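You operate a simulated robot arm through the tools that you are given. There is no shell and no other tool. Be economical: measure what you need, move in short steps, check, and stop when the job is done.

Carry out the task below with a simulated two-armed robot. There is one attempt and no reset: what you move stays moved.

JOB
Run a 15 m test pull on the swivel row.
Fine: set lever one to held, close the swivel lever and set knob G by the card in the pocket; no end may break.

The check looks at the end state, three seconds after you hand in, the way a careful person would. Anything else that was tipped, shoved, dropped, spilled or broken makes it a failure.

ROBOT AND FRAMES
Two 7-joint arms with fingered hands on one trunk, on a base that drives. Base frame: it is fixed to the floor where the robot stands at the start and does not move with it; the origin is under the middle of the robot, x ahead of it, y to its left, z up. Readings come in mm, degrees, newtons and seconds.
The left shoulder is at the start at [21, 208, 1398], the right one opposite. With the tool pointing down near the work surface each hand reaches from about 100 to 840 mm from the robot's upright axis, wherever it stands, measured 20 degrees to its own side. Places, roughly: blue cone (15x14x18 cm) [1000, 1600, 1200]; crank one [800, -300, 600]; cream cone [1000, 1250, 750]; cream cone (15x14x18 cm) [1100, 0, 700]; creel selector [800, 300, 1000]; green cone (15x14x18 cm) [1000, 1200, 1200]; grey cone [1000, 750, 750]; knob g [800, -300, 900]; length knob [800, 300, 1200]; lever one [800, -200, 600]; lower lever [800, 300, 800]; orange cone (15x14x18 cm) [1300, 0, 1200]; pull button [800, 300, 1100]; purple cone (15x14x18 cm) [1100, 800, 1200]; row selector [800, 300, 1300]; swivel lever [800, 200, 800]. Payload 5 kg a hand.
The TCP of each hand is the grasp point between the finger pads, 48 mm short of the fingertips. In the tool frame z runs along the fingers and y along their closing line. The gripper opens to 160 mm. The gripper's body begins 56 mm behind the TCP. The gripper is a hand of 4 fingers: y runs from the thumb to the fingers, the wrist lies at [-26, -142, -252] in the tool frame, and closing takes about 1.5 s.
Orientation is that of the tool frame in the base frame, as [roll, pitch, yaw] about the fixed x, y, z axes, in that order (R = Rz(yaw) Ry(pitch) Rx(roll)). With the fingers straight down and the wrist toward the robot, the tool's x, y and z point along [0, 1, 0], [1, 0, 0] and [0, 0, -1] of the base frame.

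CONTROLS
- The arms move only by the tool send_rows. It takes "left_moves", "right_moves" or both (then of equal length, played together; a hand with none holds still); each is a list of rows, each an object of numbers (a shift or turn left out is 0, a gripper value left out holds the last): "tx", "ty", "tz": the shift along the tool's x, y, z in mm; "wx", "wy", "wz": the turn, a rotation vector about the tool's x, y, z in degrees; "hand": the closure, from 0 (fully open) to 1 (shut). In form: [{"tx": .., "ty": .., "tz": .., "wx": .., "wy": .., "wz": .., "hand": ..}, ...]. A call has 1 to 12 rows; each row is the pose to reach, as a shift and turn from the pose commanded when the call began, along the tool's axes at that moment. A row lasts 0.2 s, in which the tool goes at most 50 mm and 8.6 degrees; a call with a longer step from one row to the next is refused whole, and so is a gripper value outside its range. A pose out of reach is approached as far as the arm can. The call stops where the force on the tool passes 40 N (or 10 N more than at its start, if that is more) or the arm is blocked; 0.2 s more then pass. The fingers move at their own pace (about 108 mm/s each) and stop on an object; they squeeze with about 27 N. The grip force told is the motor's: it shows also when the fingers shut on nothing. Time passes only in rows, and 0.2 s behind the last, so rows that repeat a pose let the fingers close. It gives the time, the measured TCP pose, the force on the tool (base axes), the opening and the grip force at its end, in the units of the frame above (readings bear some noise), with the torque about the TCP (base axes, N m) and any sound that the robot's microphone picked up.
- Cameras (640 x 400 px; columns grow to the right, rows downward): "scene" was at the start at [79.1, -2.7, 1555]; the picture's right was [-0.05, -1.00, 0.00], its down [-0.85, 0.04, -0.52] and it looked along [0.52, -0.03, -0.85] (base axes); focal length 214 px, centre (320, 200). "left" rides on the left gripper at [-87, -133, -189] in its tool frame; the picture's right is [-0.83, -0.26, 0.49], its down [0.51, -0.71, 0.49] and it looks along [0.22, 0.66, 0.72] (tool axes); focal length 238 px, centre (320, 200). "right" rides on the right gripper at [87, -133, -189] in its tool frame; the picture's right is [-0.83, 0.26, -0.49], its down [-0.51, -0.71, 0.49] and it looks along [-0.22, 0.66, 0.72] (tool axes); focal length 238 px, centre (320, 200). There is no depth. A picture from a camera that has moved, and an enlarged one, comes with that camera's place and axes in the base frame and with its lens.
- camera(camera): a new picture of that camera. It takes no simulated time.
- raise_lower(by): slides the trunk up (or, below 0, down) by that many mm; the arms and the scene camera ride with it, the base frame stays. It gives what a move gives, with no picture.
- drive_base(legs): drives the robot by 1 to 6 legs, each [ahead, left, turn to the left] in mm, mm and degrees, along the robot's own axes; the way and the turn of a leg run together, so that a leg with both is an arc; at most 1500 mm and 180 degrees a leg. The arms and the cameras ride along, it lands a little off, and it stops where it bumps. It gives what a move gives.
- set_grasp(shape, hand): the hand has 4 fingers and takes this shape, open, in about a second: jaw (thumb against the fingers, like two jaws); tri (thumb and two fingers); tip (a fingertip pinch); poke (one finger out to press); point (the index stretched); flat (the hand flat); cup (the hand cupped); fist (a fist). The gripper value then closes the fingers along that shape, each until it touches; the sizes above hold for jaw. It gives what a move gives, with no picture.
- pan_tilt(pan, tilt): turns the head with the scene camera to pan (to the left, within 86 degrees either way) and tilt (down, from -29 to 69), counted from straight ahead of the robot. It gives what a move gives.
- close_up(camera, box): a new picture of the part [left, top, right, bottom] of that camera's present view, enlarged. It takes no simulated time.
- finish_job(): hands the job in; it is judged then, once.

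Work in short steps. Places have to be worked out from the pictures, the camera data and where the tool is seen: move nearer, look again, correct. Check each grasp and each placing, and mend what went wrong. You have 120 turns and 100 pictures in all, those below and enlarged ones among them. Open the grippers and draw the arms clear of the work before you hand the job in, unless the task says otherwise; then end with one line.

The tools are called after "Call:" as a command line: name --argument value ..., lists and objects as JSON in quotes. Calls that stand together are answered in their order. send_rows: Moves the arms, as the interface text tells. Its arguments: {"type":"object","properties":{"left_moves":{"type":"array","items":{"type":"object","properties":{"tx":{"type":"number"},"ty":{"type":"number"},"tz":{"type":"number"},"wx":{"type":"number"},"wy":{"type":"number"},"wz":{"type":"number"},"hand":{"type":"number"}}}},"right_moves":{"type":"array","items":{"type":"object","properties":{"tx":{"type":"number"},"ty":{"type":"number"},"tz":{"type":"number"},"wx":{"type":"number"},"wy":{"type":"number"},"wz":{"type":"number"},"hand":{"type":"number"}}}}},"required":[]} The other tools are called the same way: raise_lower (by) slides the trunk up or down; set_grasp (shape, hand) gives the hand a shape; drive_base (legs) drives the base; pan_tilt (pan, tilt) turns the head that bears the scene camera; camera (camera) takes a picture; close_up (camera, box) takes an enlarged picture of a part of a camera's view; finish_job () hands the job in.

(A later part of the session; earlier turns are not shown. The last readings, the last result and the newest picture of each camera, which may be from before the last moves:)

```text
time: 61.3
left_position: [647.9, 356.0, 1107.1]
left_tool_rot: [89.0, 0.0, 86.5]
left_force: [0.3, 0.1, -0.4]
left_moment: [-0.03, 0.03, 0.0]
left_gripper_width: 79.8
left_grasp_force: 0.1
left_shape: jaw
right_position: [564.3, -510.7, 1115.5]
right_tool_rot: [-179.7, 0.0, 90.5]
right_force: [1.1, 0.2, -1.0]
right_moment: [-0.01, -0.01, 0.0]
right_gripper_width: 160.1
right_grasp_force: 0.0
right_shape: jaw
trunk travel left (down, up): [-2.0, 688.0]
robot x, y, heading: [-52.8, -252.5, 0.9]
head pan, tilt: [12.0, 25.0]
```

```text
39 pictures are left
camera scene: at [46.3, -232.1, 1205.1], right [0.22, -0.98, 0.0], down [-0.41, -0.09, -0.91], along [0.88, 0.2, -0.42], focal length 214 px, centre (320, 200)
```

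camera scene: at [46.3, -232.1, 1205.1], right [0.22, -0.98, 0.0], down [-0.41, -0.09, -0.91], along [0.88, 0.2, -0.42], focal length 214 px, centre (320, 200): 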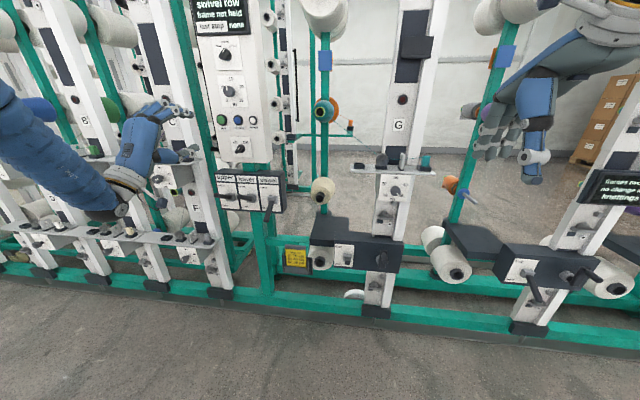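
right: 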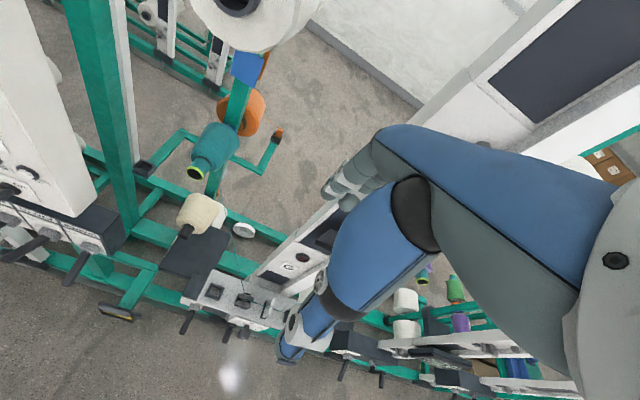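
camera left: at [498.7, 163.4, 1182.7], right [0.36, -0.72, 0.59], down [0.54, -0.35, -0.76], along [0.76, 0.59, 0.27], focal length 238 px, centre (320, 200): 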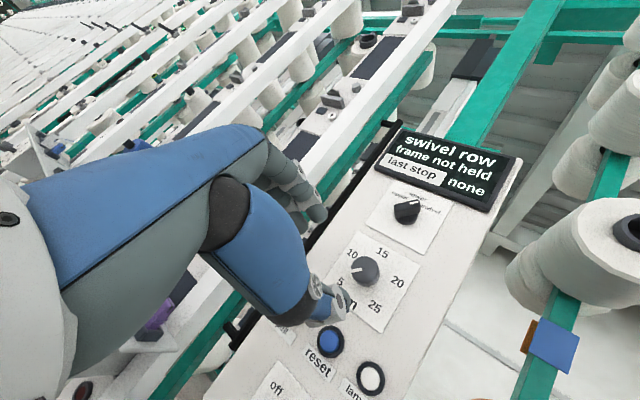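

Zoom on levers, G knob and lever one.

Call:
close_up --camera "scene" --box '[205, 150, 305, 230]'

Call:
close_up --camera "scene" --box '[310, 140, 440, 290]'

```text
5.00 times, centred on (255, 190) of scene
camera zoom: at [46.3, -232.1, 1205.1], right [0.22, -0.98, 0.0], down [-0.41, -0.09, -0.91], along [0.88, 0.2, -0.42], focal length 1072 px, centre (645, 250)
```

zoom: 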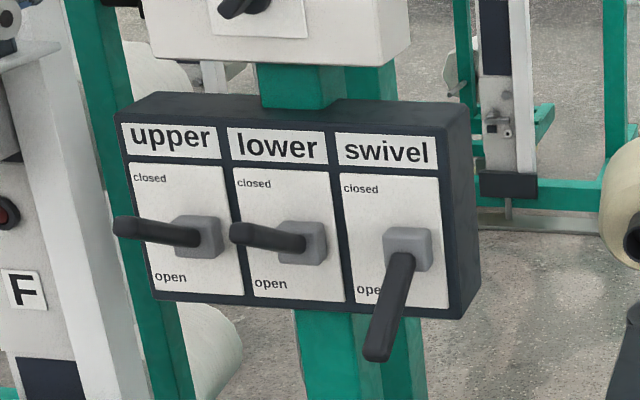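

```text
2.67 times, centred on (375, 215) of scene
camera zoom: at [46.3, -232.1, 1205.1], right [0.22, -0.98, 0.0], down [-0.41, -0.09, -0.91], along [0.88, 0.2, -0.42], focal length 572 px, centre (173, 160)
```

zoom: 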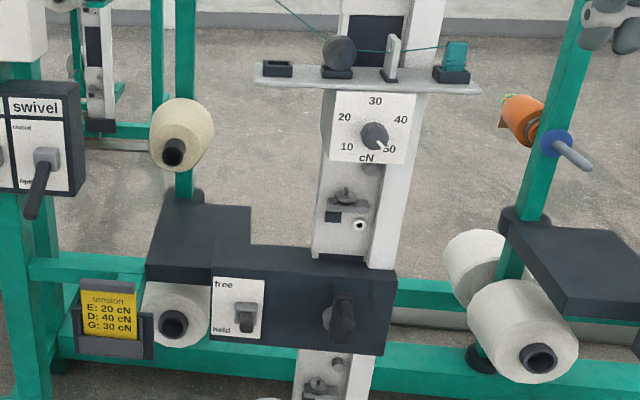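

Swivel lever: hub ≈(850, 168, 797), tip ≈(760, 160, 745), must rise to tip z≈850. I'll bring the left hand, fingers pitched 45° down, back from the lever at about (650, 165, 820).

Call:
send_rows --left_moves '[{"tx": -21, "ty": -32, "tz": 0, "wx": 5}, {"tx": -42, "ty": -64, "tz": 0, "wx": 10}, {"tx": -63, "ty": -96, "wx": 15}, {"tx": -84, "ty": -128, "wx": 20}, {"tx": -106, "ty": -160, "wx": 25}, {"tx": -127, "ty": -191, "wx": 30}, {"tx": -148, "ty": -223, "wx": 35, "tz": 5}, {"tx": -169, "ty": -255, "wx": 40, "tz": 8}, {"tx": -190, "ty": -287, "wx": 45, "tz": 11}]'

Call:
camera --camera "left"

```text
time: 63.3
left_position: [654.3, 166.2, 819.9]
left_tool_rot: [134.0, -0.1, 86.6]
left_force: [-0.1, 0.1, 0.7]
left_moment: [0.01, 0.02, 0.0]
left_gripper_width: 79.7
left_grasp_force: 0.0
left_shape: jaw
right_position: [566.0, -511.6, 1113.7]
right_tool_rot: [-179.6, 0.0, 90.4]
right_force: [0.3, -1.1, -0.3]
right_moment: [0.12, 0.05, 0.02]
right_gripper_width: 160.0
right_grasp_force: 0.0
right_shape: jaw
trunk travel left (down, up): [-2.0, 688.0]
robot x, y, heading: [-57.5, -254.1, 0.6]
head pan, tilt: [12.0, 25.0]
```

```text
36 pictures are left
camera left: at [420.6, 92.4, 855.6], right [0.12, -0.84, -0.53], down [-0.11, 0.51, -0.85], along [0.99, 0.16, -0.03], focal length 238 px, centre (320, 200)
```

left: 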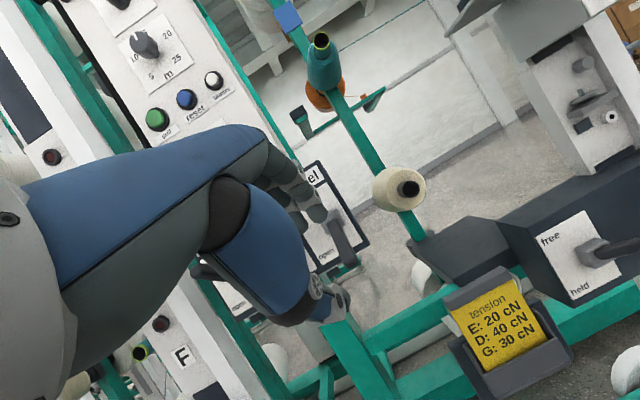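

Lever tip confirmed at ≈(760, 157, 748). At 45° the jaw would be parallel to the lever, so I'll level the fingers again while going lower, to push the lever up from below.

Call:
send_rows --left_moves '[{"wx": -7.5, "ty": -15, "tz": 20}, {"wx": -15, "ty": -30, "tz": 40}, {"wx": -22, "ty": -45, "tz": 60}, {"wx": -30, "ty": -60, "tz": 80}, {"wx": -37.5, "ty": -70, "tz": 90}, {"wx": -45, "ty": -80, "tz": 95}]'

Call:
camera --camera "scene"

```text
time: 64.7
left_position: [753.3, 201.0, 687.0]
left_tool_rot: [89.2, 0.1, 86.6]
left_force: [1.5, 1.4, 1.3]
left_moment: [0.04, 0.11, -0.13]
left_gripper_width: 80.1
left_grasp_force: 0.0
left_shape: jaw
left hand out of reach, approached as far as the arm can: row 4, 5, 6
right_position: [566.1, -510.0, 1113.5]
right_tool_rot: [-179.5, 0.1, 90.5]
right_force: [1.6, 1.1, -1.9]
right_moment: [-0.16, 0.11, 0.05]
right_gripper_width: 160.0
right_grasp_force: 0.0
right_shape: jaw
trunk travel left (down, up): [-2.0, 688.0]
robot x, y, heading: [-53.2, -254.5, 0.8]
head pan, tilt: [12.0, 25.0]
```

```text
35 pictures are left
camera scene: at [48.3, -230.9, 1204.6], right [0.22, -0.98, 0.0], down [-0.41, -0.09, -0.91], along [0.88, 0.2, -0.42], focal length 214 px, centre (320, 200)
```

scene: 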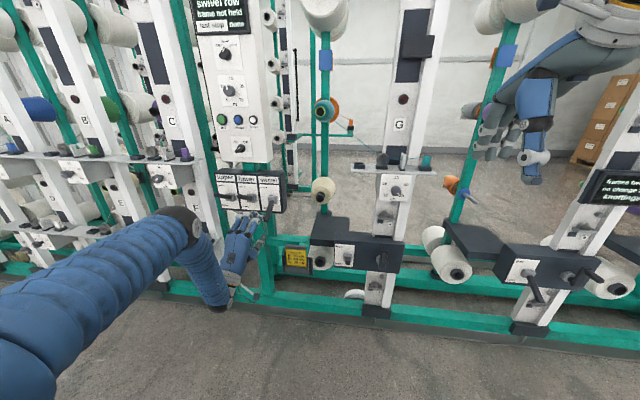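

Hand is level below and left of the lever. Close the fingers, then shift the base right 45 mm to get under the lever.

Call:
send_rows --left_moves '[{"hand": 1}, {"hand": 1}, {"hand": 1}, {"hand": 1}]'

Call:
drive_base --legs '[[0, -42, 0]]'

Call:
close_up --camera "scene" --box '[190, 160, 320, 300]'

```text
time: 65.7
left_position: [751.4, 199.0, 691.0]
left_tool_rot: [89.2, 0.1, 86.6]
left_force: [-0.5, -0.5, -0.7]
left_moment: [-0.03, -0.01, -0.03]
left_gripper_width: 0.0
left_grasp_force: 26.6
left_shape: jaw
right_position: [564.6, -512.4, 1115.7]
right_tool_rot: [-179.8, -0.1, 90.6]
right_force: [-1.0, -0.2, -0.7]
right_moment: [0.01, 0.0, 0.02]
right_gripper_width: 160.0
right_grasp_force: 0.0
right_shape: jaw
trunk travel left (down, up): [-2.0, 688.0]
robot x, y, heading: [-53.9, -252.8, 0.7]
head pan, tilt: [12.0, 25.0]
```

```text
time: 66.6
left_position: [752.0, 157.2, 690.3]
left_tool_rot: [89.2, 0.0, 86.5]
left_force: [-1.2, 2.9, -0.7]
left_moment: [-0.16, -0.07, 0.03]
left_gripper_width: 0.0
left_grasp_force: 27.0
left_shape: jaw
right_position: [565.4, -554.9, 1114.2]
right_tool_rot: [-179.6, 0.0, 90.5]
right_force: [0.0, -1.6, -0.2]
right_moment: [0.16, 0.02, -0.01]
right_gripper_width: 160.0
right_grasp_force: 0.0
right_shape: jaw
trunk travel left (down, up): [-2.0, 688.0]
robot x, y, heading: [-51.9, -295.9, 0.4]
head pan, tilt: [12.0, 25.0]
```

```text
2.86 times, centred on (255, 230) of scene
camera zoom: at [46.9, -275.2, 1205.1], right [0.22, -0.98, 0.0], down [-0.41, -0.09, -0.91], along [0.88, 0.2, -0.42], focal length 613 px, centre (506, 114)
```

zoom: 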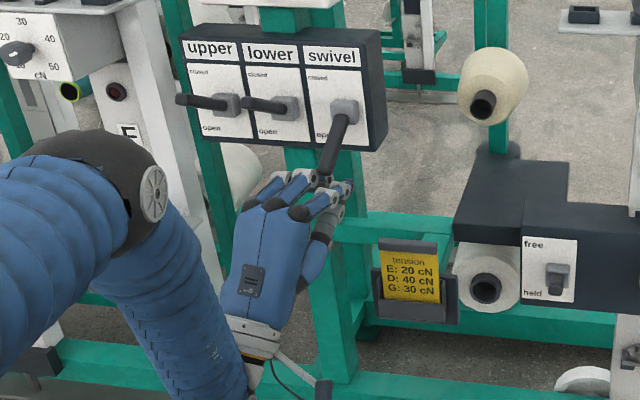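

The lever is just above the right-hand fingers. Raise the hand in small steps.

Call:
send_rows --left_moves '[{"tx": -10, "ty": 5}, {"tx": -10, "ty": 15}, {"tx": -10, "ty": 25}, {"tx": -10, "ty": 35}, {"tx": -10, "ty": 45}, {"tx": -10, "ty": 55}, {"tx": -10, "ty": 65}, {"tx": -10, "ty": 75}, {"tx": -10, "ty": 85}, {"tx": -10, "ty": 95}, {"tx": -10, "ty": 105}, {"tx": -10, "ty": 115}]'

Call:
close_up --camera "scene" --box '[190, 140, 320, 280]'

```text
time: 67.7
left_position: [755.1, 156.4, 727.2]
left_tool_rot: [89.5, 0.2, 86.9]
left_force: [-2.9, 9.0, -2.6]
left_moment: [-0.46, -0.22, -0.03]
left_gripper_width: 0.0
left_grasp_force: 26.9
left_shape: jaw
left hand out of reach, approached as far as the arm can: row 1, 2, 3, 4, 5
right_position: [566.5, -551.2, 1114.1]
right_tool_rot: [-179.7, 0.0, 90.6]
right_force: [0.5, -0.2, -0.9]
right_moment: [0.02, 0.09, 0.02]
right_gripper_width: 159.9
right_grasp_force: 0.0
right_shape: jaw
trunk travel left (down, up): [-2.0, 688.0]
robot x, y, heading: [-52.3, -294.8, 0.9]
head pan, tilt: [12.0, 25.0]
stopped in row 5 (left hand): the force on the tool passed its limit at 40 N (the readings are from after the stop); the commanded pose is now the measured one
```

```text
2.86 times, centred on (255, 210) of scene
camera zoom: at [46.8, -273.5, 1205.2], right [0.22, -0.97, 0.0], down [-0.41, -0.09, -0.91], along [0.88, 0.2, -0.42], focal length 613 px, centre (506, 171)
```

zoom: 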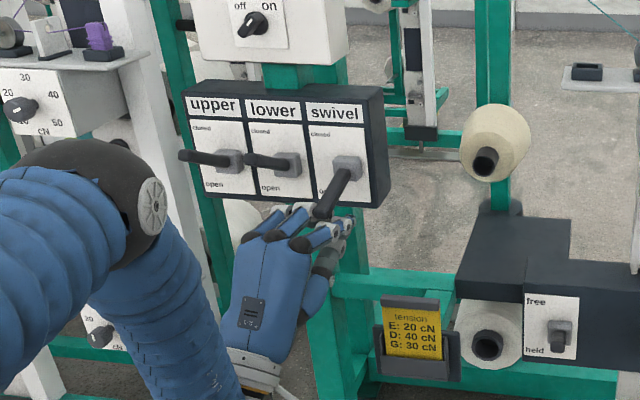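

Contact seems lateral — the lever tip is beside the index. Lower 15 mm, shift right 25 mm by the base, then raise again.

Call:
send_rows --left_moves '[{"ty": -15}, {"ty": -25}]'

Call:
drive_base --legs '[[0, -28, 0]]'

Call:
close_up --camera "left" --box '[200, 100, 460, 300]'

```text
time: 68.3
left_position: [757.6, 155.2, 704.4]
left_tool_rot: [89.4, 0.2, 86.7]
left_force: [8.8, 17.7, 3.0]
left_moment: [-0.74, 0.43, -0.28]
left_gripper_width: 0.3
left_grasp_force: 26.3
left_shape: jaw
right_position: [565.9, -553.1, 1115.4]
right_tool_rot: [-179.6, 0.0, 90.4]
right_force: [-0.3, 0.8, 0.6]
right_moment: [-0.04, -0.03, 0.0]
right_gripper_width: 160.0
right_grasp_force: 0.1
right_shape: jaw
trunk travel left (down, up): [-2.0, 688.0]
robot x, y, heading: [-54.5, -296.6, 0.8]
head pan, tilt: [12.0, 25.0]
```

```text
time: 69.1
left_position: [755.6, 156.4, 704.8]
left_tool_rot: [89.4, 0.2, 87.9]
left_force: [4.5, 7.7, -0.7]
left_moment: [-0.37, 0.18, -0.11]
left_gripper_width: 0.0
left_grasp_force: 27.1
left_shape: jaw
right_position: [566.4, -558.9, 1115.8]
right_tool_rot: [-179.7, 0.1, 90.8]
right_force: [-0.2, 1.3, 1.2]
right_moment: [-0.15, 0.0, 0.02]
right_gripper_width: 160.0
right_grasp_force: 0.1
right_shape: jaw
trunk travel left (down, up): [-2.0, 688.0]
robot x, y, heading: [-54.5, -307.6, 1.0]
head pan, tilt: [12.0, 25.0]
stopped in leg 1: the force on the tool passed its limit at 51 N (the readings are from after the stop); the commanded pose is now the measured one
```

```text
2.00 times, centred on (330, 200) of left
camera zoom: at [563.9, 75.8, 568.5], right [0.46, -0.85, -0.25], down [0.52, 0.48, -0.71], along [0.72, 0.19, 0.66], focal length 477 px, centre (300, 200)
```

zoom: 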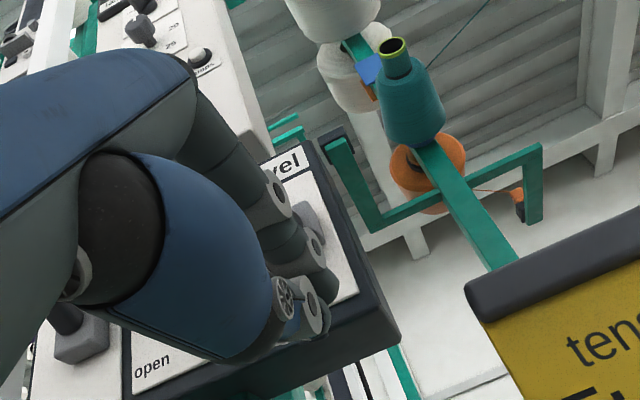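

Moments show the contact ~42 mm above the TCP: the lever tip touches the right side of the knuckles. Retract 60 mm, shift right, then come in under the lever with just the fingertips.

Call:
send_rows --left_moves '[{"tx": 5, "ty": -5, "tz": -5}, {"tx": 5, "ty": -8, "tz": -40}, {"tx": 5, "ty": -8, "tz": -75}]'

Call:
drive_base --legs '[[0, -30, 0]]'

Call:
close_up --camera "scene" --box '[190, 140, 320, 280]'

```text
time: 69.9
left_position: [740.0, 180.8, 689.9]
left_tool_rot: [89.5, 0.2, 87.5]
left_force: [0.4, 0.6, 0.4]
left_moment: [0.02, 0.02, 0.0]
left_gripper_width: 0.0
left_grasp_force: 27.4
left_shape: jaw
left hand out of reach, approached as far as the arm can: row 2, 3
right_position: [566.3, -560.3, 1115.0]
right_tool_rot: [-179.7, 0.2, 90.7]
right_force: [-0.2, 0.8, 0.0]
right_moment: [0.0, -0.02, -0.03]
right_gripper_width: 160.3
right_grasp_force: 0.0
right_shape: jaw
trunk travel left (down, up): [-2.0, 688.0]
robot x, y, heading: [-53.4, -306.2, 0.8]
head pan, tilt: [12.0, 25.0]
```

```text
time: 70.8
left_position: [737.8, 151.2, 689.9]
left_tool_rot: [89.7, 0.1, 87.9]
left_force: [-2.9, 3.8, -3.0]
left_moment: [-0.25, -0.1, 0.12]
left_gripper_width: 0.1
left_grasp_force: 27.2
left_shape: jaw
right_position: [567.4, -592.8, 1114.3]
right_tool_rot: [-179.6, 0.0, 90.7]
right_force: [0.3, -1.3, -0.3]
right_moment: [0.14, 0.01, 0.01]
right_gripper_width: 159.7
right_grasp_force: 0.1
right_shape: jaw
trunk travel left (down, up): [-2.0, 688.0]
robot x, y, heading: [-53.5, -333.3, 1.0]
head pan, tilt: [12.0, 25.0]
```

```text
2.86 times, centred on (255, 210) of scene
camera zoom: at [47.5, -314.4, 1205.0], right [0.22, -0.97, 0.0], down [-0.41, -0.09, -0.91], along [0.88, 0.2, -0.42], focal length 613 px, centre (506, 171)
```

zoom: 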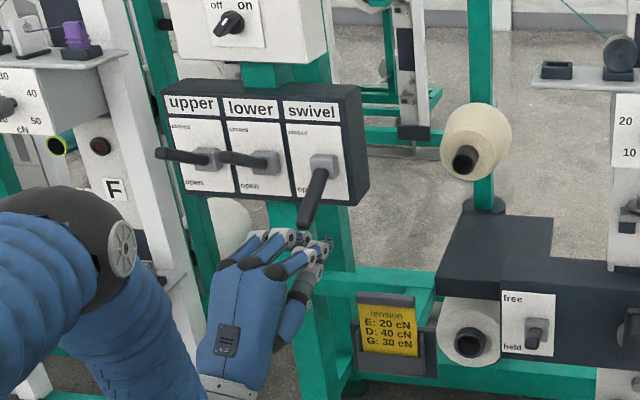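

Lever tip sits above the index side; drive right 22 mm more to centre, then raise.

Call:
drive_base --legs '[[0, -22, 0]]'

Call:
send_rows --left_moves '[{"ty": 8}, {"ty": 16}, {"ty": 24}, {"ty": 32}, {"ty": 40}, {"ty": 48}, {"ty": 56}, {"ty": 64}, {"ty": 72}, {"ty": 80}]'

Call:
close_up --camera "scene" --box '[190, 140, 320, 280]'

```text
time: 71.6
left_position: [739.2, 129.5, 689.7]
left_tool_rot: [89.6, 0.2, 87.8]
left_force: [-3.1, -0.4, -3.9]
left_moment: [-0.14, -0.15, 0.16]
left_gripper_width: 0.0
left_grasp_force: 26.8
left_shape: jaw
right_position: [567.0, -614.2, 1114.7]
right_tool_rot: [-179.6, 0.0, 90.7]
right_force: [0.0, -0.4, -1.7]
right_moment: [0.16, 0.02, -0.03]
right_gripper_width: 159.8
right_grasp_force: 0.0
right_shape: jaw
trunk travel left (down, up): [-2.0, 688.0]
robot x, y, heading: [-50.7, -358.3, 1.1]
head pan, tilt: [12.0, 25.0]
```

```text
time: 72.2
left_position: [735.2, 129.3, 696.2]
left_tool_rot: [90.5, 0.4, 87.6]
left_force: [-7.7, -1.8, -7.8]
left_moment: [-0.05, -0.29, 0.18]
left_gripper_width: 0.1
left_grasp_force: 27.3
left_shape: jaw
right_position: [567.3, -612.4, 1115.4]
right_tool_rot: [-179.6, 0.2, 90.8]
right_force: [0.5, 0.0, 0.4]
right_moment: [0.0, 0.02, -0.01]
right_gripper_width: 160.0
right_grasp_force: 0.1
right_shape: jaw
trunk travel left (down, up): [-2.0, 688.0]
robot x, y, heading: [-52.5, -354.8, 1.0]
head pan, tilt: [12.0, 25.0]
stopped in row 3 (left hand): the force on the tool passed its limit at 43 N (the readings are from after the stop); the commanded pose is now the measured one
```

```text
2.86 times, centred on (255, 210) of scene
camera zoom: at [47.3, -335.7, 1205.2], right [0.23, -0.97, 0.0], down [-0.41, -0.1, -0.91], along [0.88, 0.2, -0.42], focal length 613 px, centre (506, 171)
```

zoom: 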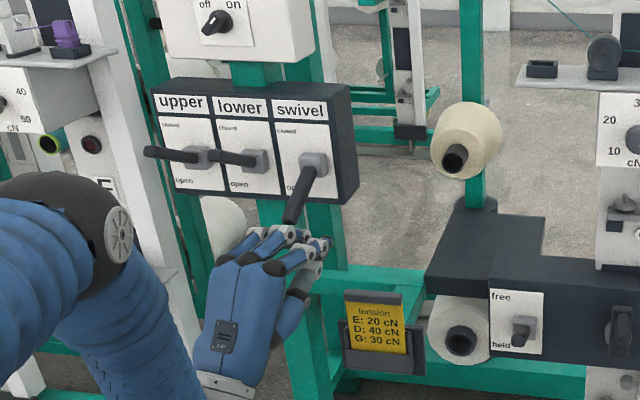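

The sloped knuckles push along the lever's axis. Better: open the jaw and lift with the straight thumb from below. Retract, centre on y≈157, open to 120 mm and rise so the lever lies between thumb and fingers.

Call:
send_rows --left_moves '[{"ty": -5, "tz": -5}, {"ty": -5, "tz": -45, "tx": 8}, {"ty": -5, "tz": -85, "tx": 28, "hand": 0.25}, {"ty": 20, "tz": -85, "tx": 28}, {"ty": 48, "tz": -85, "tx": 28}, {"ty": 74, "tz": -85, "tx": 28}, {"ty": 74, "tz": -85, "tx": 28}]'

Call:
close_up --camera "scene" --box '[190, 140, 320, 280]'

```text
time: 73.8
left_position: [701.6, 195.3, 773.0]
left_tool_rot: [90.6, 0.5, 87.5]
left_force: [-12.4, -1.2, -12.0]
left_moment: [-0.63, -0.41, 0.6]
left_gripper_width: 120.1
left_grasp_force: 0.2
left_shape: jaw
left hand out of reach, approached as far as the arm can: row 1, 2, 3, 4, 5, 6, 7
right_position: [567.7, -612.1, 1115.0]
right_tool_rot: [-179.7, 0.1, 90.8]
right_force: [-1.2, 0.2, 0.9]
right_moment: [0.01, -0.01, 0.02]
right_gripper_width: 160.2
right_grasp_force: 0.1
right_shape: jaw
trunk travel left (down, up): [-2.0, 688.0]
robot x, y, heading: [-54.0, -352.7, 0.9]
head pan, tilt: [12.0, 25.0]
```

```text
2.86 times, centred on (255, 210) of scene
camera zoom: at [47.0, -335.2, 1204.9], right [0.23, -0.97, 0.0], down [-0.41, -0.1, -0.91], along [0.88, 0.2, -0.42], focal length 613 px, centre (506, 171)
```

zoom: 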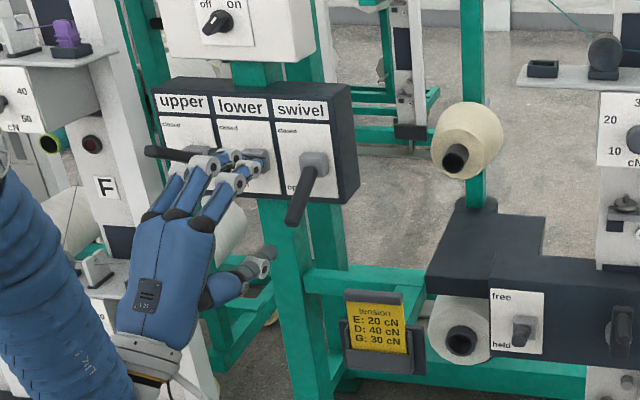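

The hand is pressing near the lower lever; lower it 20 mm to unload, then shift right by the base.

Call:
send_rows --left_moves '[{"ty": -10}, {"ty": -20}]'

Call:
drive_base --legs '[[0, -42, 0]]'

Call:
close_up --camera "scene" --box '[170, 140, 300, 280]'

```text
time: 74.4
left_position: [705.4, 193.6, 755.6]
left_tool_rot: [90.3, 0.3, 87.4]
left_force: [0.1, 0.0, -0.7]
left_moment: [0.0, -0.01, -0.01]
left_gripper_width: 120.3
left_grasp_force: 0.2
left_shape: jaw
right_position: [566.4, -613.2, 1114.6]
right_tool_rot: [-179.6, 0.0, 90.7]
right_force: [-0.7, 0.2, 0.9]
right_moment: [-0.04, 0.02, 0.02]
right_gripper_width: 160.2
right_grasp_force: 0.1
right_shape: jaw
trunk travel left (down, up): [-2.0, 688.0]
robot x, y, heading: [-54.8, -360.1, 1.0]
head pan, tilt: [12.0, 25.0]
```

```text
time: 75.3
left_position: [706.1, 151.0, 756.7]
left_tool_rot: [90.3, 0.3, 87.4]
left_force: [0.2, -1.5, 0.5]
left_moment: [0.0, 0.09, 0.17]
left_gripper_width: 120.2
left_grasp_force: 0.0
left_shape: jaw
right_position: [568.7, -657.2, 1114.5]
right_tool_rot: [-179.7, -0.1, 90.7]
right_force: [-0.9, -1.7, -0.5]
right_moment: [0.2, -0.03, 0.05]
right_gripper_width: 160.1
right_grasp_force: 0.0
right_shape: jaw
trunk travel left (down, up): [-2.0, 688.0]
robot x, y, heading: [-54.6, -400.9, 0.9]
head pan, tilt: [12.0, 25.0]
```

```text
2.86 times, centred on (235, 210) of scene
camera zoom: at [47.9, -379.4, 1205.2], right [0.22, -0.97, 0.0], down [-0.41, -0.09, -0.91], along [0.88, 0.2, -0.42], focal length 613 px, centre (563, 171)
```

zoom: 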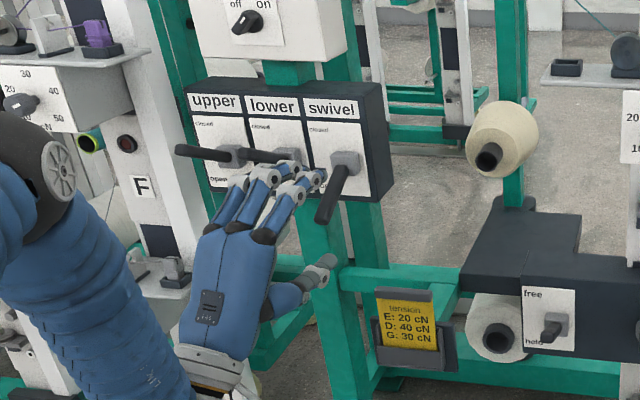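

The four fingers spread under the lower lever, so I'll use only the index: lower 60 mm and switch to point shape.

Call:
send_rows --left_moves '[{"ty": -20}, {"ty": -40}, {"ty": -62}]'

Call:
set_grasp --hand "left" --shape "point"

Call:
close_up --camera "scene" --box '[170, 140, 300, 280]'

```text
time: 76.1
left_position: [707.5, 150.6, 693.4]
left_tool_rot: [90.3, 0.4, 87.5]
left_force: [-0.2, 0.2, 1.9]
left_moment: [0.01, -0.03, 0.01]
left_gripper_width: 121.0
left_grasp_force: 0.2
left_shape: jaw
right_position: [566.8, -656.2, 1114.8]
right_tool_rot: [-179.6, 0.0, 90.7]
right_force: [-1.1, -0.2, 1.1]
right_moment: [0.03, 0.0, 0.02]
right_gripper_width: 160.1
right_grasp_force: 0.0
right_shape: jaw
trunk travel left (down, up): [-2.0, 688.0]
robot x, y, heading: [-53.5, -400.4, 1.0]
head pan, tilt: [12.0, 25.0]
```

```text
time: 77.0
left_position: [706.4, 151.2, 691.3]
left_tool_rot: [90.4, 0.4, 87.3]
left_force: [0.6, 0.1, -1.4]
left_moment: [-0.03, -0.06, -0.01]
left_gripper_width: 153.5
left_grasp_force: 0.1
left_shape: point
right_position: [568.5, -657.4, 1113.7]
right_tool_rot: [-179.5, 0.0, 90.7]
right_force: [-0.8, -0.4, -0.1]
right_moment: [0.0, 0.06, 0.03]
right_gripper_width: 160.1
right_grasp_force: 0.0
right_shape: jaw
trunk travel left (down, up): [-2.0, 688.0]
robot x, y, heading: [-53.0, -398.5, 1.1]
head pan, tilt: [12.0, 25.0]
```

```text
2.86 times, centred on (235, 210) of scene
camera zoom: at [48.5, -377.7, 1205.0], right [0.22, -0.97, 0.0], down [-0.41, -0.1, -0.91], along [0.88, 0.2, -0.42], focal length 613 px, centre (563, 171)
```

zoom: 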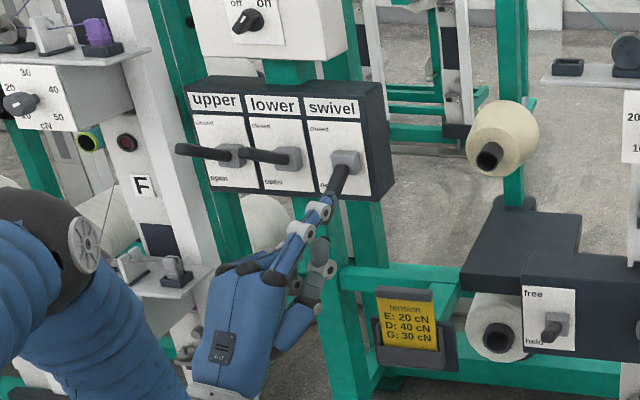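

The straight index points up ~30°, parallel to the lever – ideal for pushing, but it must be underneath. Lower 45 mm, then check.

Call:
send_rows --left_moves '[{"ty": -15}, {"ty": -30}, {"ty": -45}]'

Call:
close_up --camera "scene" --box '[190, 150, 290, 250]'

Call:
close_up --camera "left" --box '[200, 50, 460, 250]'

```text
time: 77.8
left_position: [706.0, 150.9, 647.7]
left_tool_rot: [90.3, 0.4, 87.5]
left_force: [0.3, 0.1, 0.1]
left_moment: [0.02, 0.02, 0.01]
left_gripper_width: 153.5
left_grasp_force: 0.1
left_shape: point
right_position: [567.5, -655.8, 1115.1]
right_tool_rot: [-179.6, 0.0, 90.6]
right_force: [-0.1, 0.0, 0.2]
right_moment: [-0.02, 0.03, 0.02]
right_gripper_width: 160.0
right_grasp_force: 0.0
right_shape: jaw
trunk travel left (down, up): [-2.0, 688.0]
robot x, y, heading: [-50.2, -399.9, 1.1]
head pan, tilt: [12.0, 25.0]
```

```text
4.00 times, centred on (240, 200) of scene
camera zoom: at [48.1, -377.7, 1205.1], right [0.22, -0.97, 0.0], down [-0.41, -0.1, -0.91], along [0.88, 0.2, -0.42], focal length 858 px, centre (640, 200)
```

zoom: 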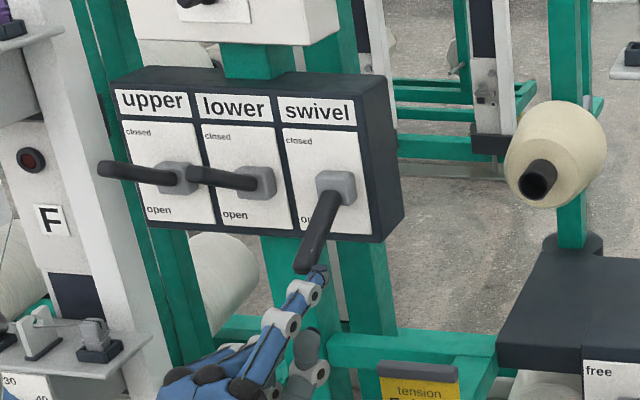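

```text
2.00 times, centred on (330, 150) of left
camera zoom: at [511.8, 72.3, 516.4], right [0.45, -0.86, -0.26], down [0.51, 0.48, -0.71], along [0.74, 0.19, 0.65], focal length 477 px, centre (300, 300)
```

zoom: 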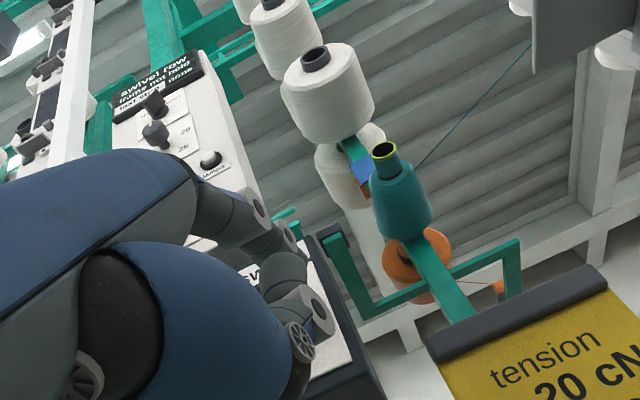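

Index tip ≈(765, 137, 742), right beside the lever tip. Lower 35 mm more, shift left 18, forward 25, then raise under the lever.

Call:
send_rows --left_moves '[{"ty": -18}, {"ty": -35}, {"ty": -35, "tx": 18}, {"ty": -35, "tx": 18, "tz": 22}]'

Call:
close_up --camera "scene" --box '[190, 150, 290, 250]'

```text
time: 78.8
left_position: [727.4, 168.8, 612.6]
left_tool_rot: [90.3, 0.3, 87.5]
left_force: [-0.2, -0.1, -1.6]
left_moment: [-0.01, -0.01, -0.02]
left_gripper_width: 153.3
left_grasp_force: 0.0
left_shape: point
right_position: [568.1, -656.0, 1113.5]
right_tool_rot: [-179.6, -0.1, 90.7]
right_force: [-0.2, -0.8, 0.0]
right_moment: [0.03, 0.02, 0.01]
right_gripper_width: 159.9
right_grasp_force: 0.2
right_shape: jaw
trunk travel left (down, up): [-2.0, 688.0]
robot x, y, heading: [-48.8, -396.6, 1.0]
head pan, tilt: [12.0, 25.0]
```

```text
4.00 times, centred on (240, 200) of scene
camera zoom: at [48.1, -378.1, 1205.1], right [0.22, -0.97, 0.0], down [-0.41, -0.1, -0.91], along [0.88, 0.2, -0.42], focal length 858 px, centre (640, 200)
```

zoom: 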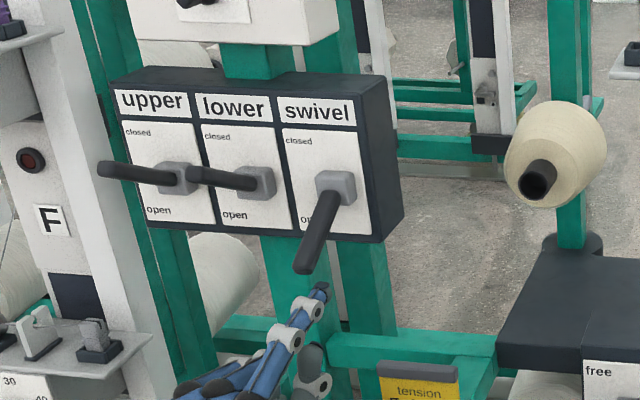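

Index tip is ≈(785, 158, 702), directly under the lever. Raise in steps.

Call:
send_rows --left_moves '[{"ty": 20}, {"ty": 35}, {"ty": 44}, {"ty": 52}, {"ty": 60}, {"ty": 68}, {"ty": 76}, {"ty": 84}, {"ty": 92}, {"ty": 100}, {"ty": 108}, {"ty": 114}]'

Call:
close_up --camera "scene" --box '[190, 150, 290, 250]'

```text
time: 81.4
left_position: [726.4, 168.8, 724.9]
left_tool_rot: [90.5, 0.4, 87.5]
left_force: [-7.5, -0.3, -7.0]
left_moment: [0.2, -0.47, -0.17]
left_gripper_width: 153.5
left_grasp_force: 0.1
left_shape: point
right_position: [567.7, -655.2, 1114.9]
right_tool_rot: [-179.6, 0.0, 90.7]
right_force: [-0.9, 0.0, 0.1]
right_moment: [0.03, -0.02, 0.04]
right_gripper_width: 159.8
right_grasp_force: 0.1
right_shape: jaw
trunk travel left (down, up): [-2.0, 688.0]
robot x, y, heading: [-52.7, -398.9, 1.1]
head pan, tilt: [12.0, 25.0]
```

```text
4.00 times, centred on (240, 200) of scene
camera zoom: at [47.8, -377.7, 1205.0], right [0.23, -0.97, 0.0], down [-0.41, -0.1, -0.91], along [0.88, 0.2, -0.42], focal length 858 px, centre (640, 200)
```

zoom: 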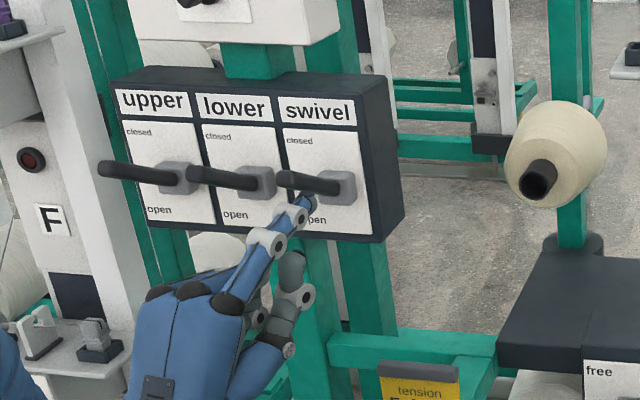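

The lever is up and parallel to the others. Push 8 mm more to seat it, then drop away and retract.

Call:
send_rows --left_moves '[{"ty": 4}, {"ty": 9}]'

Call:
send_rows --left_moves '[{"ty": -30}, {"ty": -70}, {"ty": -110}, {"ty": -125, "tz": -20}]'

Call:
close_up --camera "scene" --box '[190, 150, 290, 250]'

```text
time: 82.0
left_position: [729.3, 168.6, 733.7]
left_tool_rot: [90.5, 0.4, 87.4]
left_force: [-14.1, -1.5, -14.1]
left_moment: [0.33, -0.73, -0.29]
left_gripper_width: 153.6
left_grasp_force: 0.1
left_shape: point
right_position: [568.7, -655.6, 1115.2]
right_tool_rot: [-179.6, 0.0, 90.7]
right_force: [-0.6, 0.6, -0.1]
right_moment: [-0.01, -0.02, -0.01]
right_gripper_width: 160.1
right_grasp_force: 0.0
right_shape: jaw
trunk travel left (down, up): [-2.0, 688.0]
robot x, y, heading: [-52.0, -400.4, 1.1]
head pan, tilt: [12.0, 25.0]
```

```text
time: 83.0
left_position: [707.2, 169.2, 610.7]
left_tool_rot: [90.3, 0.4, 87.6]
left_force: [0.7, -0.5, 1.1]
left_moment: [0.02, 0.06, -0.03]
left_gripper_width: 153.5
left_grasp_force: 0.1
left_shape: point
right_position: [567.6, -656.5, 1114.3]
right_tool_rot: [-179.5, 0.0, 90.8]
right_force: [0.0, -0.3, -0.3]
right_moment: [0.0, 0.02, -0.01]
right_gripper_width: 160.1
right_grasp_force: 0.0
right_shape: jaw
trunk travel left (down, up): [-2.0, 688.0]
robot x, y, heading: [-54.0, -401.4, 1.2]
head pan, tilt: [12.0, 25.0]
```

```text
4.00 times, centred on (240, 200) of scene
camera zoom: at [47.9, -377.8, 1205.2], right [0.22, -0.97, 0.0], down [-0.41, -0.1, -0.91], along [0.88, 0.2, -0.42], focal length 858 px, centre (640, 200)
```

zoom: 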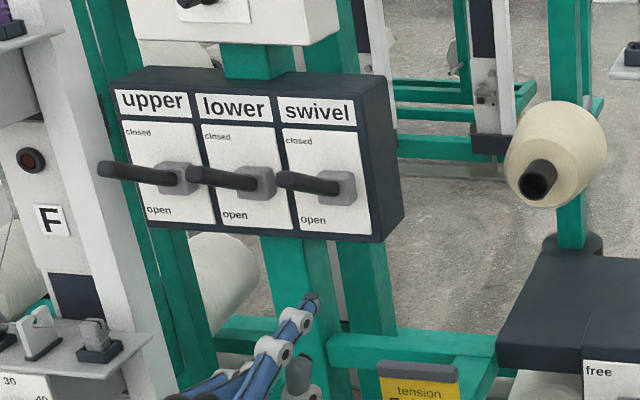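

Swivel lever is closed like the others. Now clear the left arm: pitch the fingers down while backing away, and make a fist to keep it compact.

Call:
send_rows --left_moves '[{"wx": 7.5, "tz": -15, "ty": 8}, {"wx": 15, "tz": -30, "ty": 16}, {"wx": 22.5, "tz": -45, "ty": 24}, {"wx": 30, "tz": -60, "ty": 32}, {"wx": 37.5, "tz": -75, "ty": 40}, {"wx": 45, "tz": -90, "ty": 50}, {"wx": 52, "tz": -110, "ty": 60}, {"wx": 60, "tz": -130, "ty": 70}]'

Call:
set_grasp --hand "left" --shape "fist"

```text
time: 84.8
left_position: [578.4, 174.3, 683.5]
left_tool_rot: [150.5, 0.3, 87.4]
left_force: [-0.8, -0.9, 0.0]
left_moment: [0.02, -0.08, 0.05]
left_gripper_width: 153.5
left_grasp_force: 0.0
left_shape: point
right_position: [568.6, -657.1, 1115.5]
right_tool_rot: [-179.6, 0.0, 90.6]
right_force: [0.2, -0.6, -0.3]
right_moment: [0.12, -0.05, -0.01]
right_gripper_width: 160.1
right_grasp_force: 0.0
right_shape: jaw
trunk travel left (down, up): [-2.0, 688.0]
robot x, y, heading: [-50.8, -398.4, 0.7]
head pan, tilt: [12.0, 25.0]
```

```text
time: 85.7
left_position: [579.8, 173.7, 681.9]
left_tool_rot: [150.3, 0.3, 87.5]
left_force: [-0.2, 0.0, -0.6]
left_moment: [0.01, -0.04, 0.0]
left_gripper_width: 0.0
left_grasp_force: 0.0
left_shape: fist
right_position: [567.7, -655.9, 1115.2]
right_tool_rot: [-179.6, 0.0, 90.8]
right_force: [-0.6, -0.4, 0.1]
right_moment: [-0.02, 0.0, 0.0]
right_gripper_width: 159.9
right_grasp_force: 0.0
right_shape: jaw
trunk travel left (down, up): [-2.0, 688.0]
robot x, y, heading: [-53.8, -401.6, 0.9]
head pan, tilt: [12.0, 25.0]
```

Use the left hand for lever one as well: move it right at safe distance to about (580, −180, 720), then look.

Call:
send_rows --left_moves '[{"tx": -44, "ty": 4, "tz": -4}, {"tx": -89, "ty": 8, "tz": -7}, {"tx": -133, "ty": 12, "tz": -11}, {"tx": -178, "ty": 16, "tz": -14}, {"tx": -222, "ty": 20, "tz": -18}, {"tx": -266, "ty": 25, "tz": -21}, {"tx": -311, "ty": 29, "tz": -25}, {"tx": -355, "ty": 33, "tz": -28}]'

Call:
pan_tilt --pan 12 --tilt 35

Call:
camera --camera "scene"

```text
time: 87.5
left_position: [577.8, -112.5, 733.0]
left_tool_rot: [150.7, 2.0, 83.9]
left_force: [-0.3, 1.3, -0.2]
left_moment: [-0.04, -0.03, -0.05]
left_gripper_width: 0.0
left_grasp_force: 0.1
left_shape: fist
left hand out of reach, approached as far as the arm can: row 6, 7, 8
right_position: [567.0, -655.1, 1114.7]
right_tool_rot: [-179.6, -0.1, 90.7]
right_force: [0.1, 0.7, -0.6]
right_moment: [-0.06, -0.02, -0.03]
right_gripper_width: 160.1
right_grasp_force: 0.0
right_shape: jaw
trunk travel left (down, up): [-2.0, 688.0]
robot x, y, heading: [-49.1, -397.0, 0.9]
head pan, tilt: [12.0, 25.0]
```

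```text
time: 88.2
left_position: [578.1, -111.5, 732.5]
left_tool_rot: [150.7, 1.9, 83.8]
left_force: [0.4, -0.6, 0.1]
left_moment: [0.0, -0.01, -0.02]
left_gripper_width: 0.2
left_grasp_force: 0.0
left_shape: fist
right_position: [568.1, -655.2, 1115.1]
right_tool_rot: [-179.6, 0.0, 90.8]
right_force: [-0.8, 0.7, 0.4]
right_moment: [0.02, -0.01, 0.01]
right_gripper_width: 160.1
right_grasp_force: 0.0
right_shape: jaw
trunk travel left (down, up): [-2.0, 688.0]
robot x, y, heading: [-54.8, -399.6, 1.0]
head pan, tilt: [12.0, 35.0]
```

```text
21 pictures are left
camera scene: at [43.9, -379.0, 1189.4], right [0.22, -0.97, 0.0], down [-0.56, -0.13, -0.82], along [0.8, 0.18, -0.57], focal length 214 px, centre (320, 200)
```

scene: 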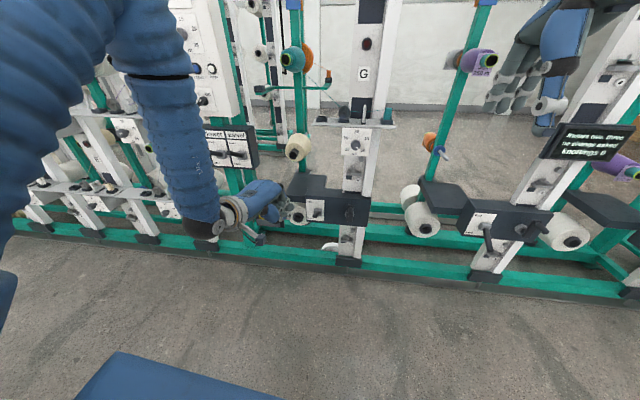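

Zoom at lever one and knob G from here.

Call:
close_up --camera "scene" --box '[290, 115, 400, 235]'

Call:
drive_base --legs '[[0, -75, 0]]'

```text
3.33 times, centred on (345, 175) of scene
camera zoom: at [43.9, -379.0, 1189.4], right [0.22, -0.97, 0.0], down [-0.56, -0.13, -0.82], along [0.8, 0.18, -0.57], focal length 715 px, centre (237, 283)
```

zoom: 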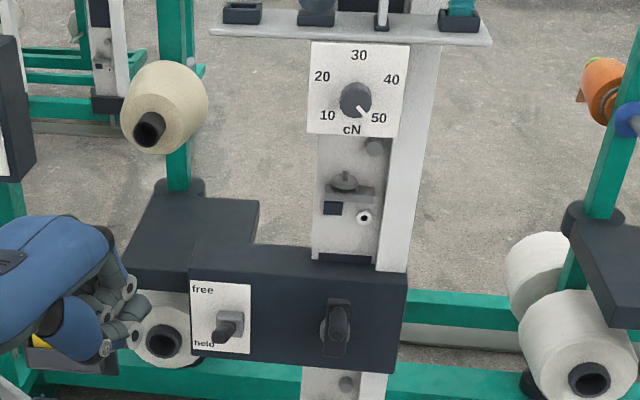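

```text
time: 89.2
left_position: [580.0, -188.8, 733.6]
left_tool_rot: [150.7, 1.9, 83.7]
left_force: [0.2, -0.5, 0.5]
left_moment: [0.15, 0.05, 0.09]
left_gripper_width: 0.3
left_grasp_force: 0.1
left_shape: fist
right_position: [568.6, -734.9, 1114.0]
right_tool_rot: [-179.6, -0.1, 90.6]
right_force: [0.2, -1.6, 0.0]
right_moment: [0.18, 0.0, 0.04]
right_gripper_width: 159.9
right_grasp_force: 0.0
right_shape: jaw
trunk travel left (down, up): [-2.0, 688.0]
robot x, y, heading: [-50.6, -477.4, 0.9]
head pan, tilt: [12.0, 35.0]
```

Lever one is up (free), tip ≈(770, −182, 584). I'll press it down with the index: poke shape, fingers pointing down, to about (700, −161, 720).

Call:
set_grasp --hand "left" --shape "poke"

Call:
send_rows --left_moves '[{"wx": 7.3, "tx": 10, "ty": 24, "tz": 17}, {"wx": 14.6, "tx": 20, "ty": 48, "tz": 34}, {"wx": 22, "tx": 30, "ty": 72, "tz": 50}, {"wx": 29.3, "tx": 41, "ty": 96, "tz": 67}]'

Call:
close_up --camera "scene" --box '[240, 130, 380, 260]'

```text
time: 90.1
left_position: [579.2, -188.7, 733.2]
left_tool_rot: [150.8, 2.0, 83.6]
left_force: [-0.2, 0.1, -0.2]
left_moment: [-0.02, 0.03, 0.0]
left_gripper_width: 0.2
left_grasp_force: 0.0
left_shape: poke
right_position: [569.4, -733.5, 1114.9]
right_tool_rot: [-179.6, 0.0, 90.7]
right_force: [-0.4, -0.9, 0.3]
right_moment: [0.01, 0.01, -0.02]
right_gripper_width: 160.0
right_grasp_force: 0.0
right_shape: jaw
trunk travel left (down, up): [-2.0, 688.0]
robot x, y, heading: [-49.9, -472.2, 0.9]
head pan, tilt: [12.0, 35.0]
```

```text
time: 91.1
left_position: [698.1, -157.3, 717.3]
left_tool_rot: [180.0, 2.1, 84.0]
left_force: [-1.5, 0.4, -3.7]
left_moment: [-0.11, -0.23, 0.05]
left_gripper_width: 0.0
left_grasp_force: 0.0
left_shape: poke
right_position: [568.3, -730.6, 1114.0]
right_tool_rot: [-179.6, 0.1, 90.7]
right_force: [-1.0, 1.6, 0.4]
right_moment: [-0.17, -0.02, 0.01]
right_gripper_width: 159.7
right_grasp_force: 0.0
right_shape: jaw
trunk travel left (down, up): [-2.0, 688.0]
robot x, y, heading: [-48.8, -474.1, 0.9]
head pan, tilt: [12.0, 35.0]
```

```text
3.08 times, centred on (310, 195) of scene
camera zoom: at [45.6, -453.0, 1189.2], right [0.22, -0.97, 0.0], down [-0.56, -0.13, -0.82], along [0.8, 0.18, -0.57], focal length 660 px, centre (351, 215)
```

zoom: 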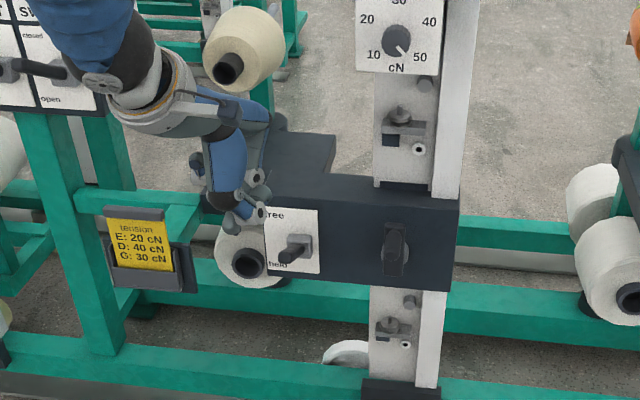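

Index tip is ≈(700, −178, 672), lever tip ≈(770, −190, 585). Move over the lever and press down in steps.

Call:
send_rows --left_moves '[{"tx": -3, "ty": 43, "tz": 0}, {"tx": -6, "ty": 85, "tz": 0}, {"tx": -6, "ty": 85, "tz": 40}, {"tx": -6, "ty": 85, "tz": 60}, {"tx": -6, "ty": 85, "tz": 75}, {"tx": -6, "ty": 85, "tz": 87}, {"tx": -6, "ty": 85, "tz": 99}, {"tx": -6, "ty": 85, "tz": 111}, {"tx": -6, "ty": 85, "tz": 123}, {"tx": -6, "ty": 85, "tz": 135}, {"tx": -6, "ty": 85, "tz": 147}, {"tx": -6, "ty": 85, "tz": 159}]'

Call:
close_up --camera "scene" --box '[240, 130, 380, 260]'

```text
time: 93.7
left_position: [783.2, -182.7, 561.1]
left_tool_rot: [180.0, 2.0, 83.8]
left_force: [0.7, -1.0, -0.3]
left_moment: [-0.02, 0.0, 0.03]
left_gripper_width: 0.2
left_grasp_force: 0.1
left_shape: poke
right_position: [569.1, -732.7, 1114.2]
right_tool_rot: [-179.5, 0.0, 90.6]
right_force: [-0.5, 0.4, -1.4]
right_moment: [-0.03, 0.03, 0.01]
right_gripper_width: 160.2
right_grasp_force: 0.1
right_shape: jaw
trunk travel left (down, up): [-2.0, 688.0]
robot x, y, heading: [-53.3, -476.2, 0.9]
head pan, tilt: [12.0, 35.0]
```

```text
3.08 times, centred on (310, 195) of scene
camera zoom: at [45.6, -454.5, 1189.3], right [0.22, -0.97, 0.0], down [-0.56, -0.13, -0.82], along [0.8, 0.18, -0.57], focal length 660 px, centre (351, 215)
```

zoom: 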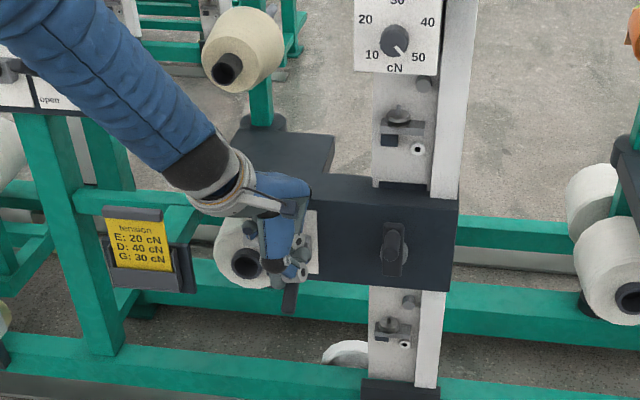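

The lever has dropped (seen below the hand). Press 8 mm more to seat it, then withdraw upward.

Call:
send_rows --left_moves '[{"tz": 8}, {"tz": 16}]'

Call:
send_rows --left_moves '[{"tz": -40}, {"tz": -80}, {"tz": -120}, {"tz": -150, "ty": -20}, {"tz": -160, "ty": -60}, {"tz": -170, "ty": -100}, {"tz": -180, "ty": -140}]'

Call:
close_up --camera "scene" --box '[260, 110, 380, 240]'

```text
time: 94.3
left_position: [783.2, -181.8, 548.2]
left_tool_rot: [179.9, 2.0, 83.8]
left_force: [-2.1, 3.4, 8.7]
left_moment: [0.13, -0.15, 0.07]
left_gripper_width: 0.0
left_grasp_force: 0.0
left_shape: poke
right_position: [568.3, -732.7, 1115.2]
right_tool_rot: [-179.6, 0.0, 90.6]
right_force: [0.4, -0.2, 0.4]
right_moment: [-0.04, 0.02, -0.01]
right_gripper_width: 159.7
right_grasp_force: 0.1
right_shape: jaw
trunk travel left (down, up): [-2.0, 688.0]
robot x, y, heading: [-51.2, -475.2, 0.9]
head pan, tilt: [12.0, 35.0]
```

```text
time: 95.9
left_position: [643.6, -161.5, 726.1]
left_tool_rot: [180.0, 2.0, 83.8]
left_force: [0.2, 0.0, 0.8]
left_moment: [0.04, 0.02, -0.02]
left_gripper_width: 0.0
left_grasp_force: 0.0
left_shape: poke
right_position: [567.3, -731.0, 1114.5]
right_tool_rot: [-179.6, -0.1, 90.5]
right_force: [-0.4, -0.2, 0.9]
right_moment: [-0.02, -0.09, -0.03]
right_gripper_width: 159.9
right_grasp_force: 0.0
right_shape: jaw
trunk travel left (down, up): [-2.0, 688.0]
robot x, y, heading: [-50.9, -475.6, 0.9]
head pan, tilt: [12.0, 35.0]
```

```text
3.08 times, centred on (320, 175) of scene
camera zoom: at [44.6, -454.4, 1189.5], right [0.22, -0.97, 0.0], down [-0.56, -0.13, -0.82], along [0.8, 0.18, -0.57], focal length 660 px, centre (320, 277)
```

zoom: 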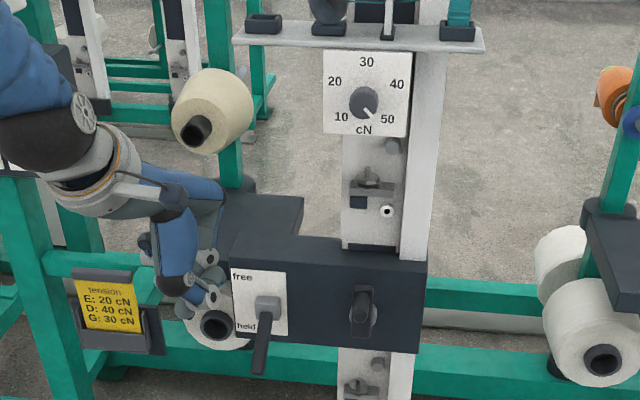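

Lever one is now at "held". Knob G triangulates to ≈(775, −338, 921), pointing at 50; it must turn ~144° counter-clockwise to 30. I'll lift the left hand and drive right ~400 mm so the knob sits where the left wrist rolled well before.

Call:
send_rows --left_moves '[{"tz": -45, "ty": -20}, {"tz": -90, "ty": -40}, {"tz": -135, "ty": -60}, {"tz": -180, "ty": -80}, {"tz": -220, "ty": -80, "tx": 30}]'

Call:
set_grasp --hand "left" --shape "jaw"

Call:
drive_base --legs '[[0, -390, 0]]'

```text
time: 97.1
left_position: [567.0, -112.5, 943.5]
left_tool_rot: [-179.9, 2.0, 83.8]
left_force: [-1.2, -0.3, -0.4]
left_moment: [-0.05, -0.08, 0.05]
left_gripper_width: 0.0
left_grasp_force: 0.1
left_shape: poke
right_position: [568.3, -730.7, 1114.8]
right_tool_rot: [-179.6, 0.1, 90.6]
right_force: [-1.1, 2.1, -0.1]
right_moment: [-0.1, -0.08, -0.01]
right_gripper_width: 160.0
right_grasp_force: 0.0
right_shape: jaw
trunk travel left (down, up): [-2.0, 688.0]
robot x, y, heading: [-51.2, -471.3, 0.8]
head pan, tilt: [12.0, 35.0]
```

```text
time: 98.0
left_position: [567.2, -114.7, 944.2]
left_tool_rot: [-180.0, 2.0, 83.8]
left_force: [0.0, -0.2, 0.7]
left_moment: [0.0, 0.0, 0.02]
left_gripper_width: 159.8
left_grasp_force: 0.0
left_shape: jaw
right_position: [568.6, -732.9, 1114.8]
right_tool_rot: [-179.6, 0.0, 90.6]
right_force: [0.4, 0.1, 0.0]
right_moment: [0.0, 0.02, -0.01]
right_gripper_width: 160.0
right_grasp_force: 0.1
right_shape: jaw
trunk travel left (down, up): [-2.0, 688.0]
robot x, y, heading: [-50.6, -476.7, 0.7]
head pan, tilt: [12.0, 35.0]
```

```text
time: 100.5
left_position: [575.1, -504.9, 944.7]
left_tool_rot: [-180.0, 1.9, 83.7]
left_force: [-0.2, -0.9, -0.5]
left_moment: [0.11, 0.0, 0.01]
left_gripper_width: 159.7
left_grasp_force: 0.1
left_shape: jaw
right_position: [576.4, -1123.9, 1114.9]
right_tool_rot: [-179.5, 0.0, 90.6]
right_force: [0.6, -0.8, -0.4]
right_moment: [0.07, 0.01, 0.06]
right_gripper_width: 160.2
right_grasp_force: 0.0
right_shape: jaw
trunk travel left (down, up): [-2.0, 688.0]
robot x, y, heading: [-43.6, -866.3, 0.9]
head pan, tilt: [12.0, 35.0]
```

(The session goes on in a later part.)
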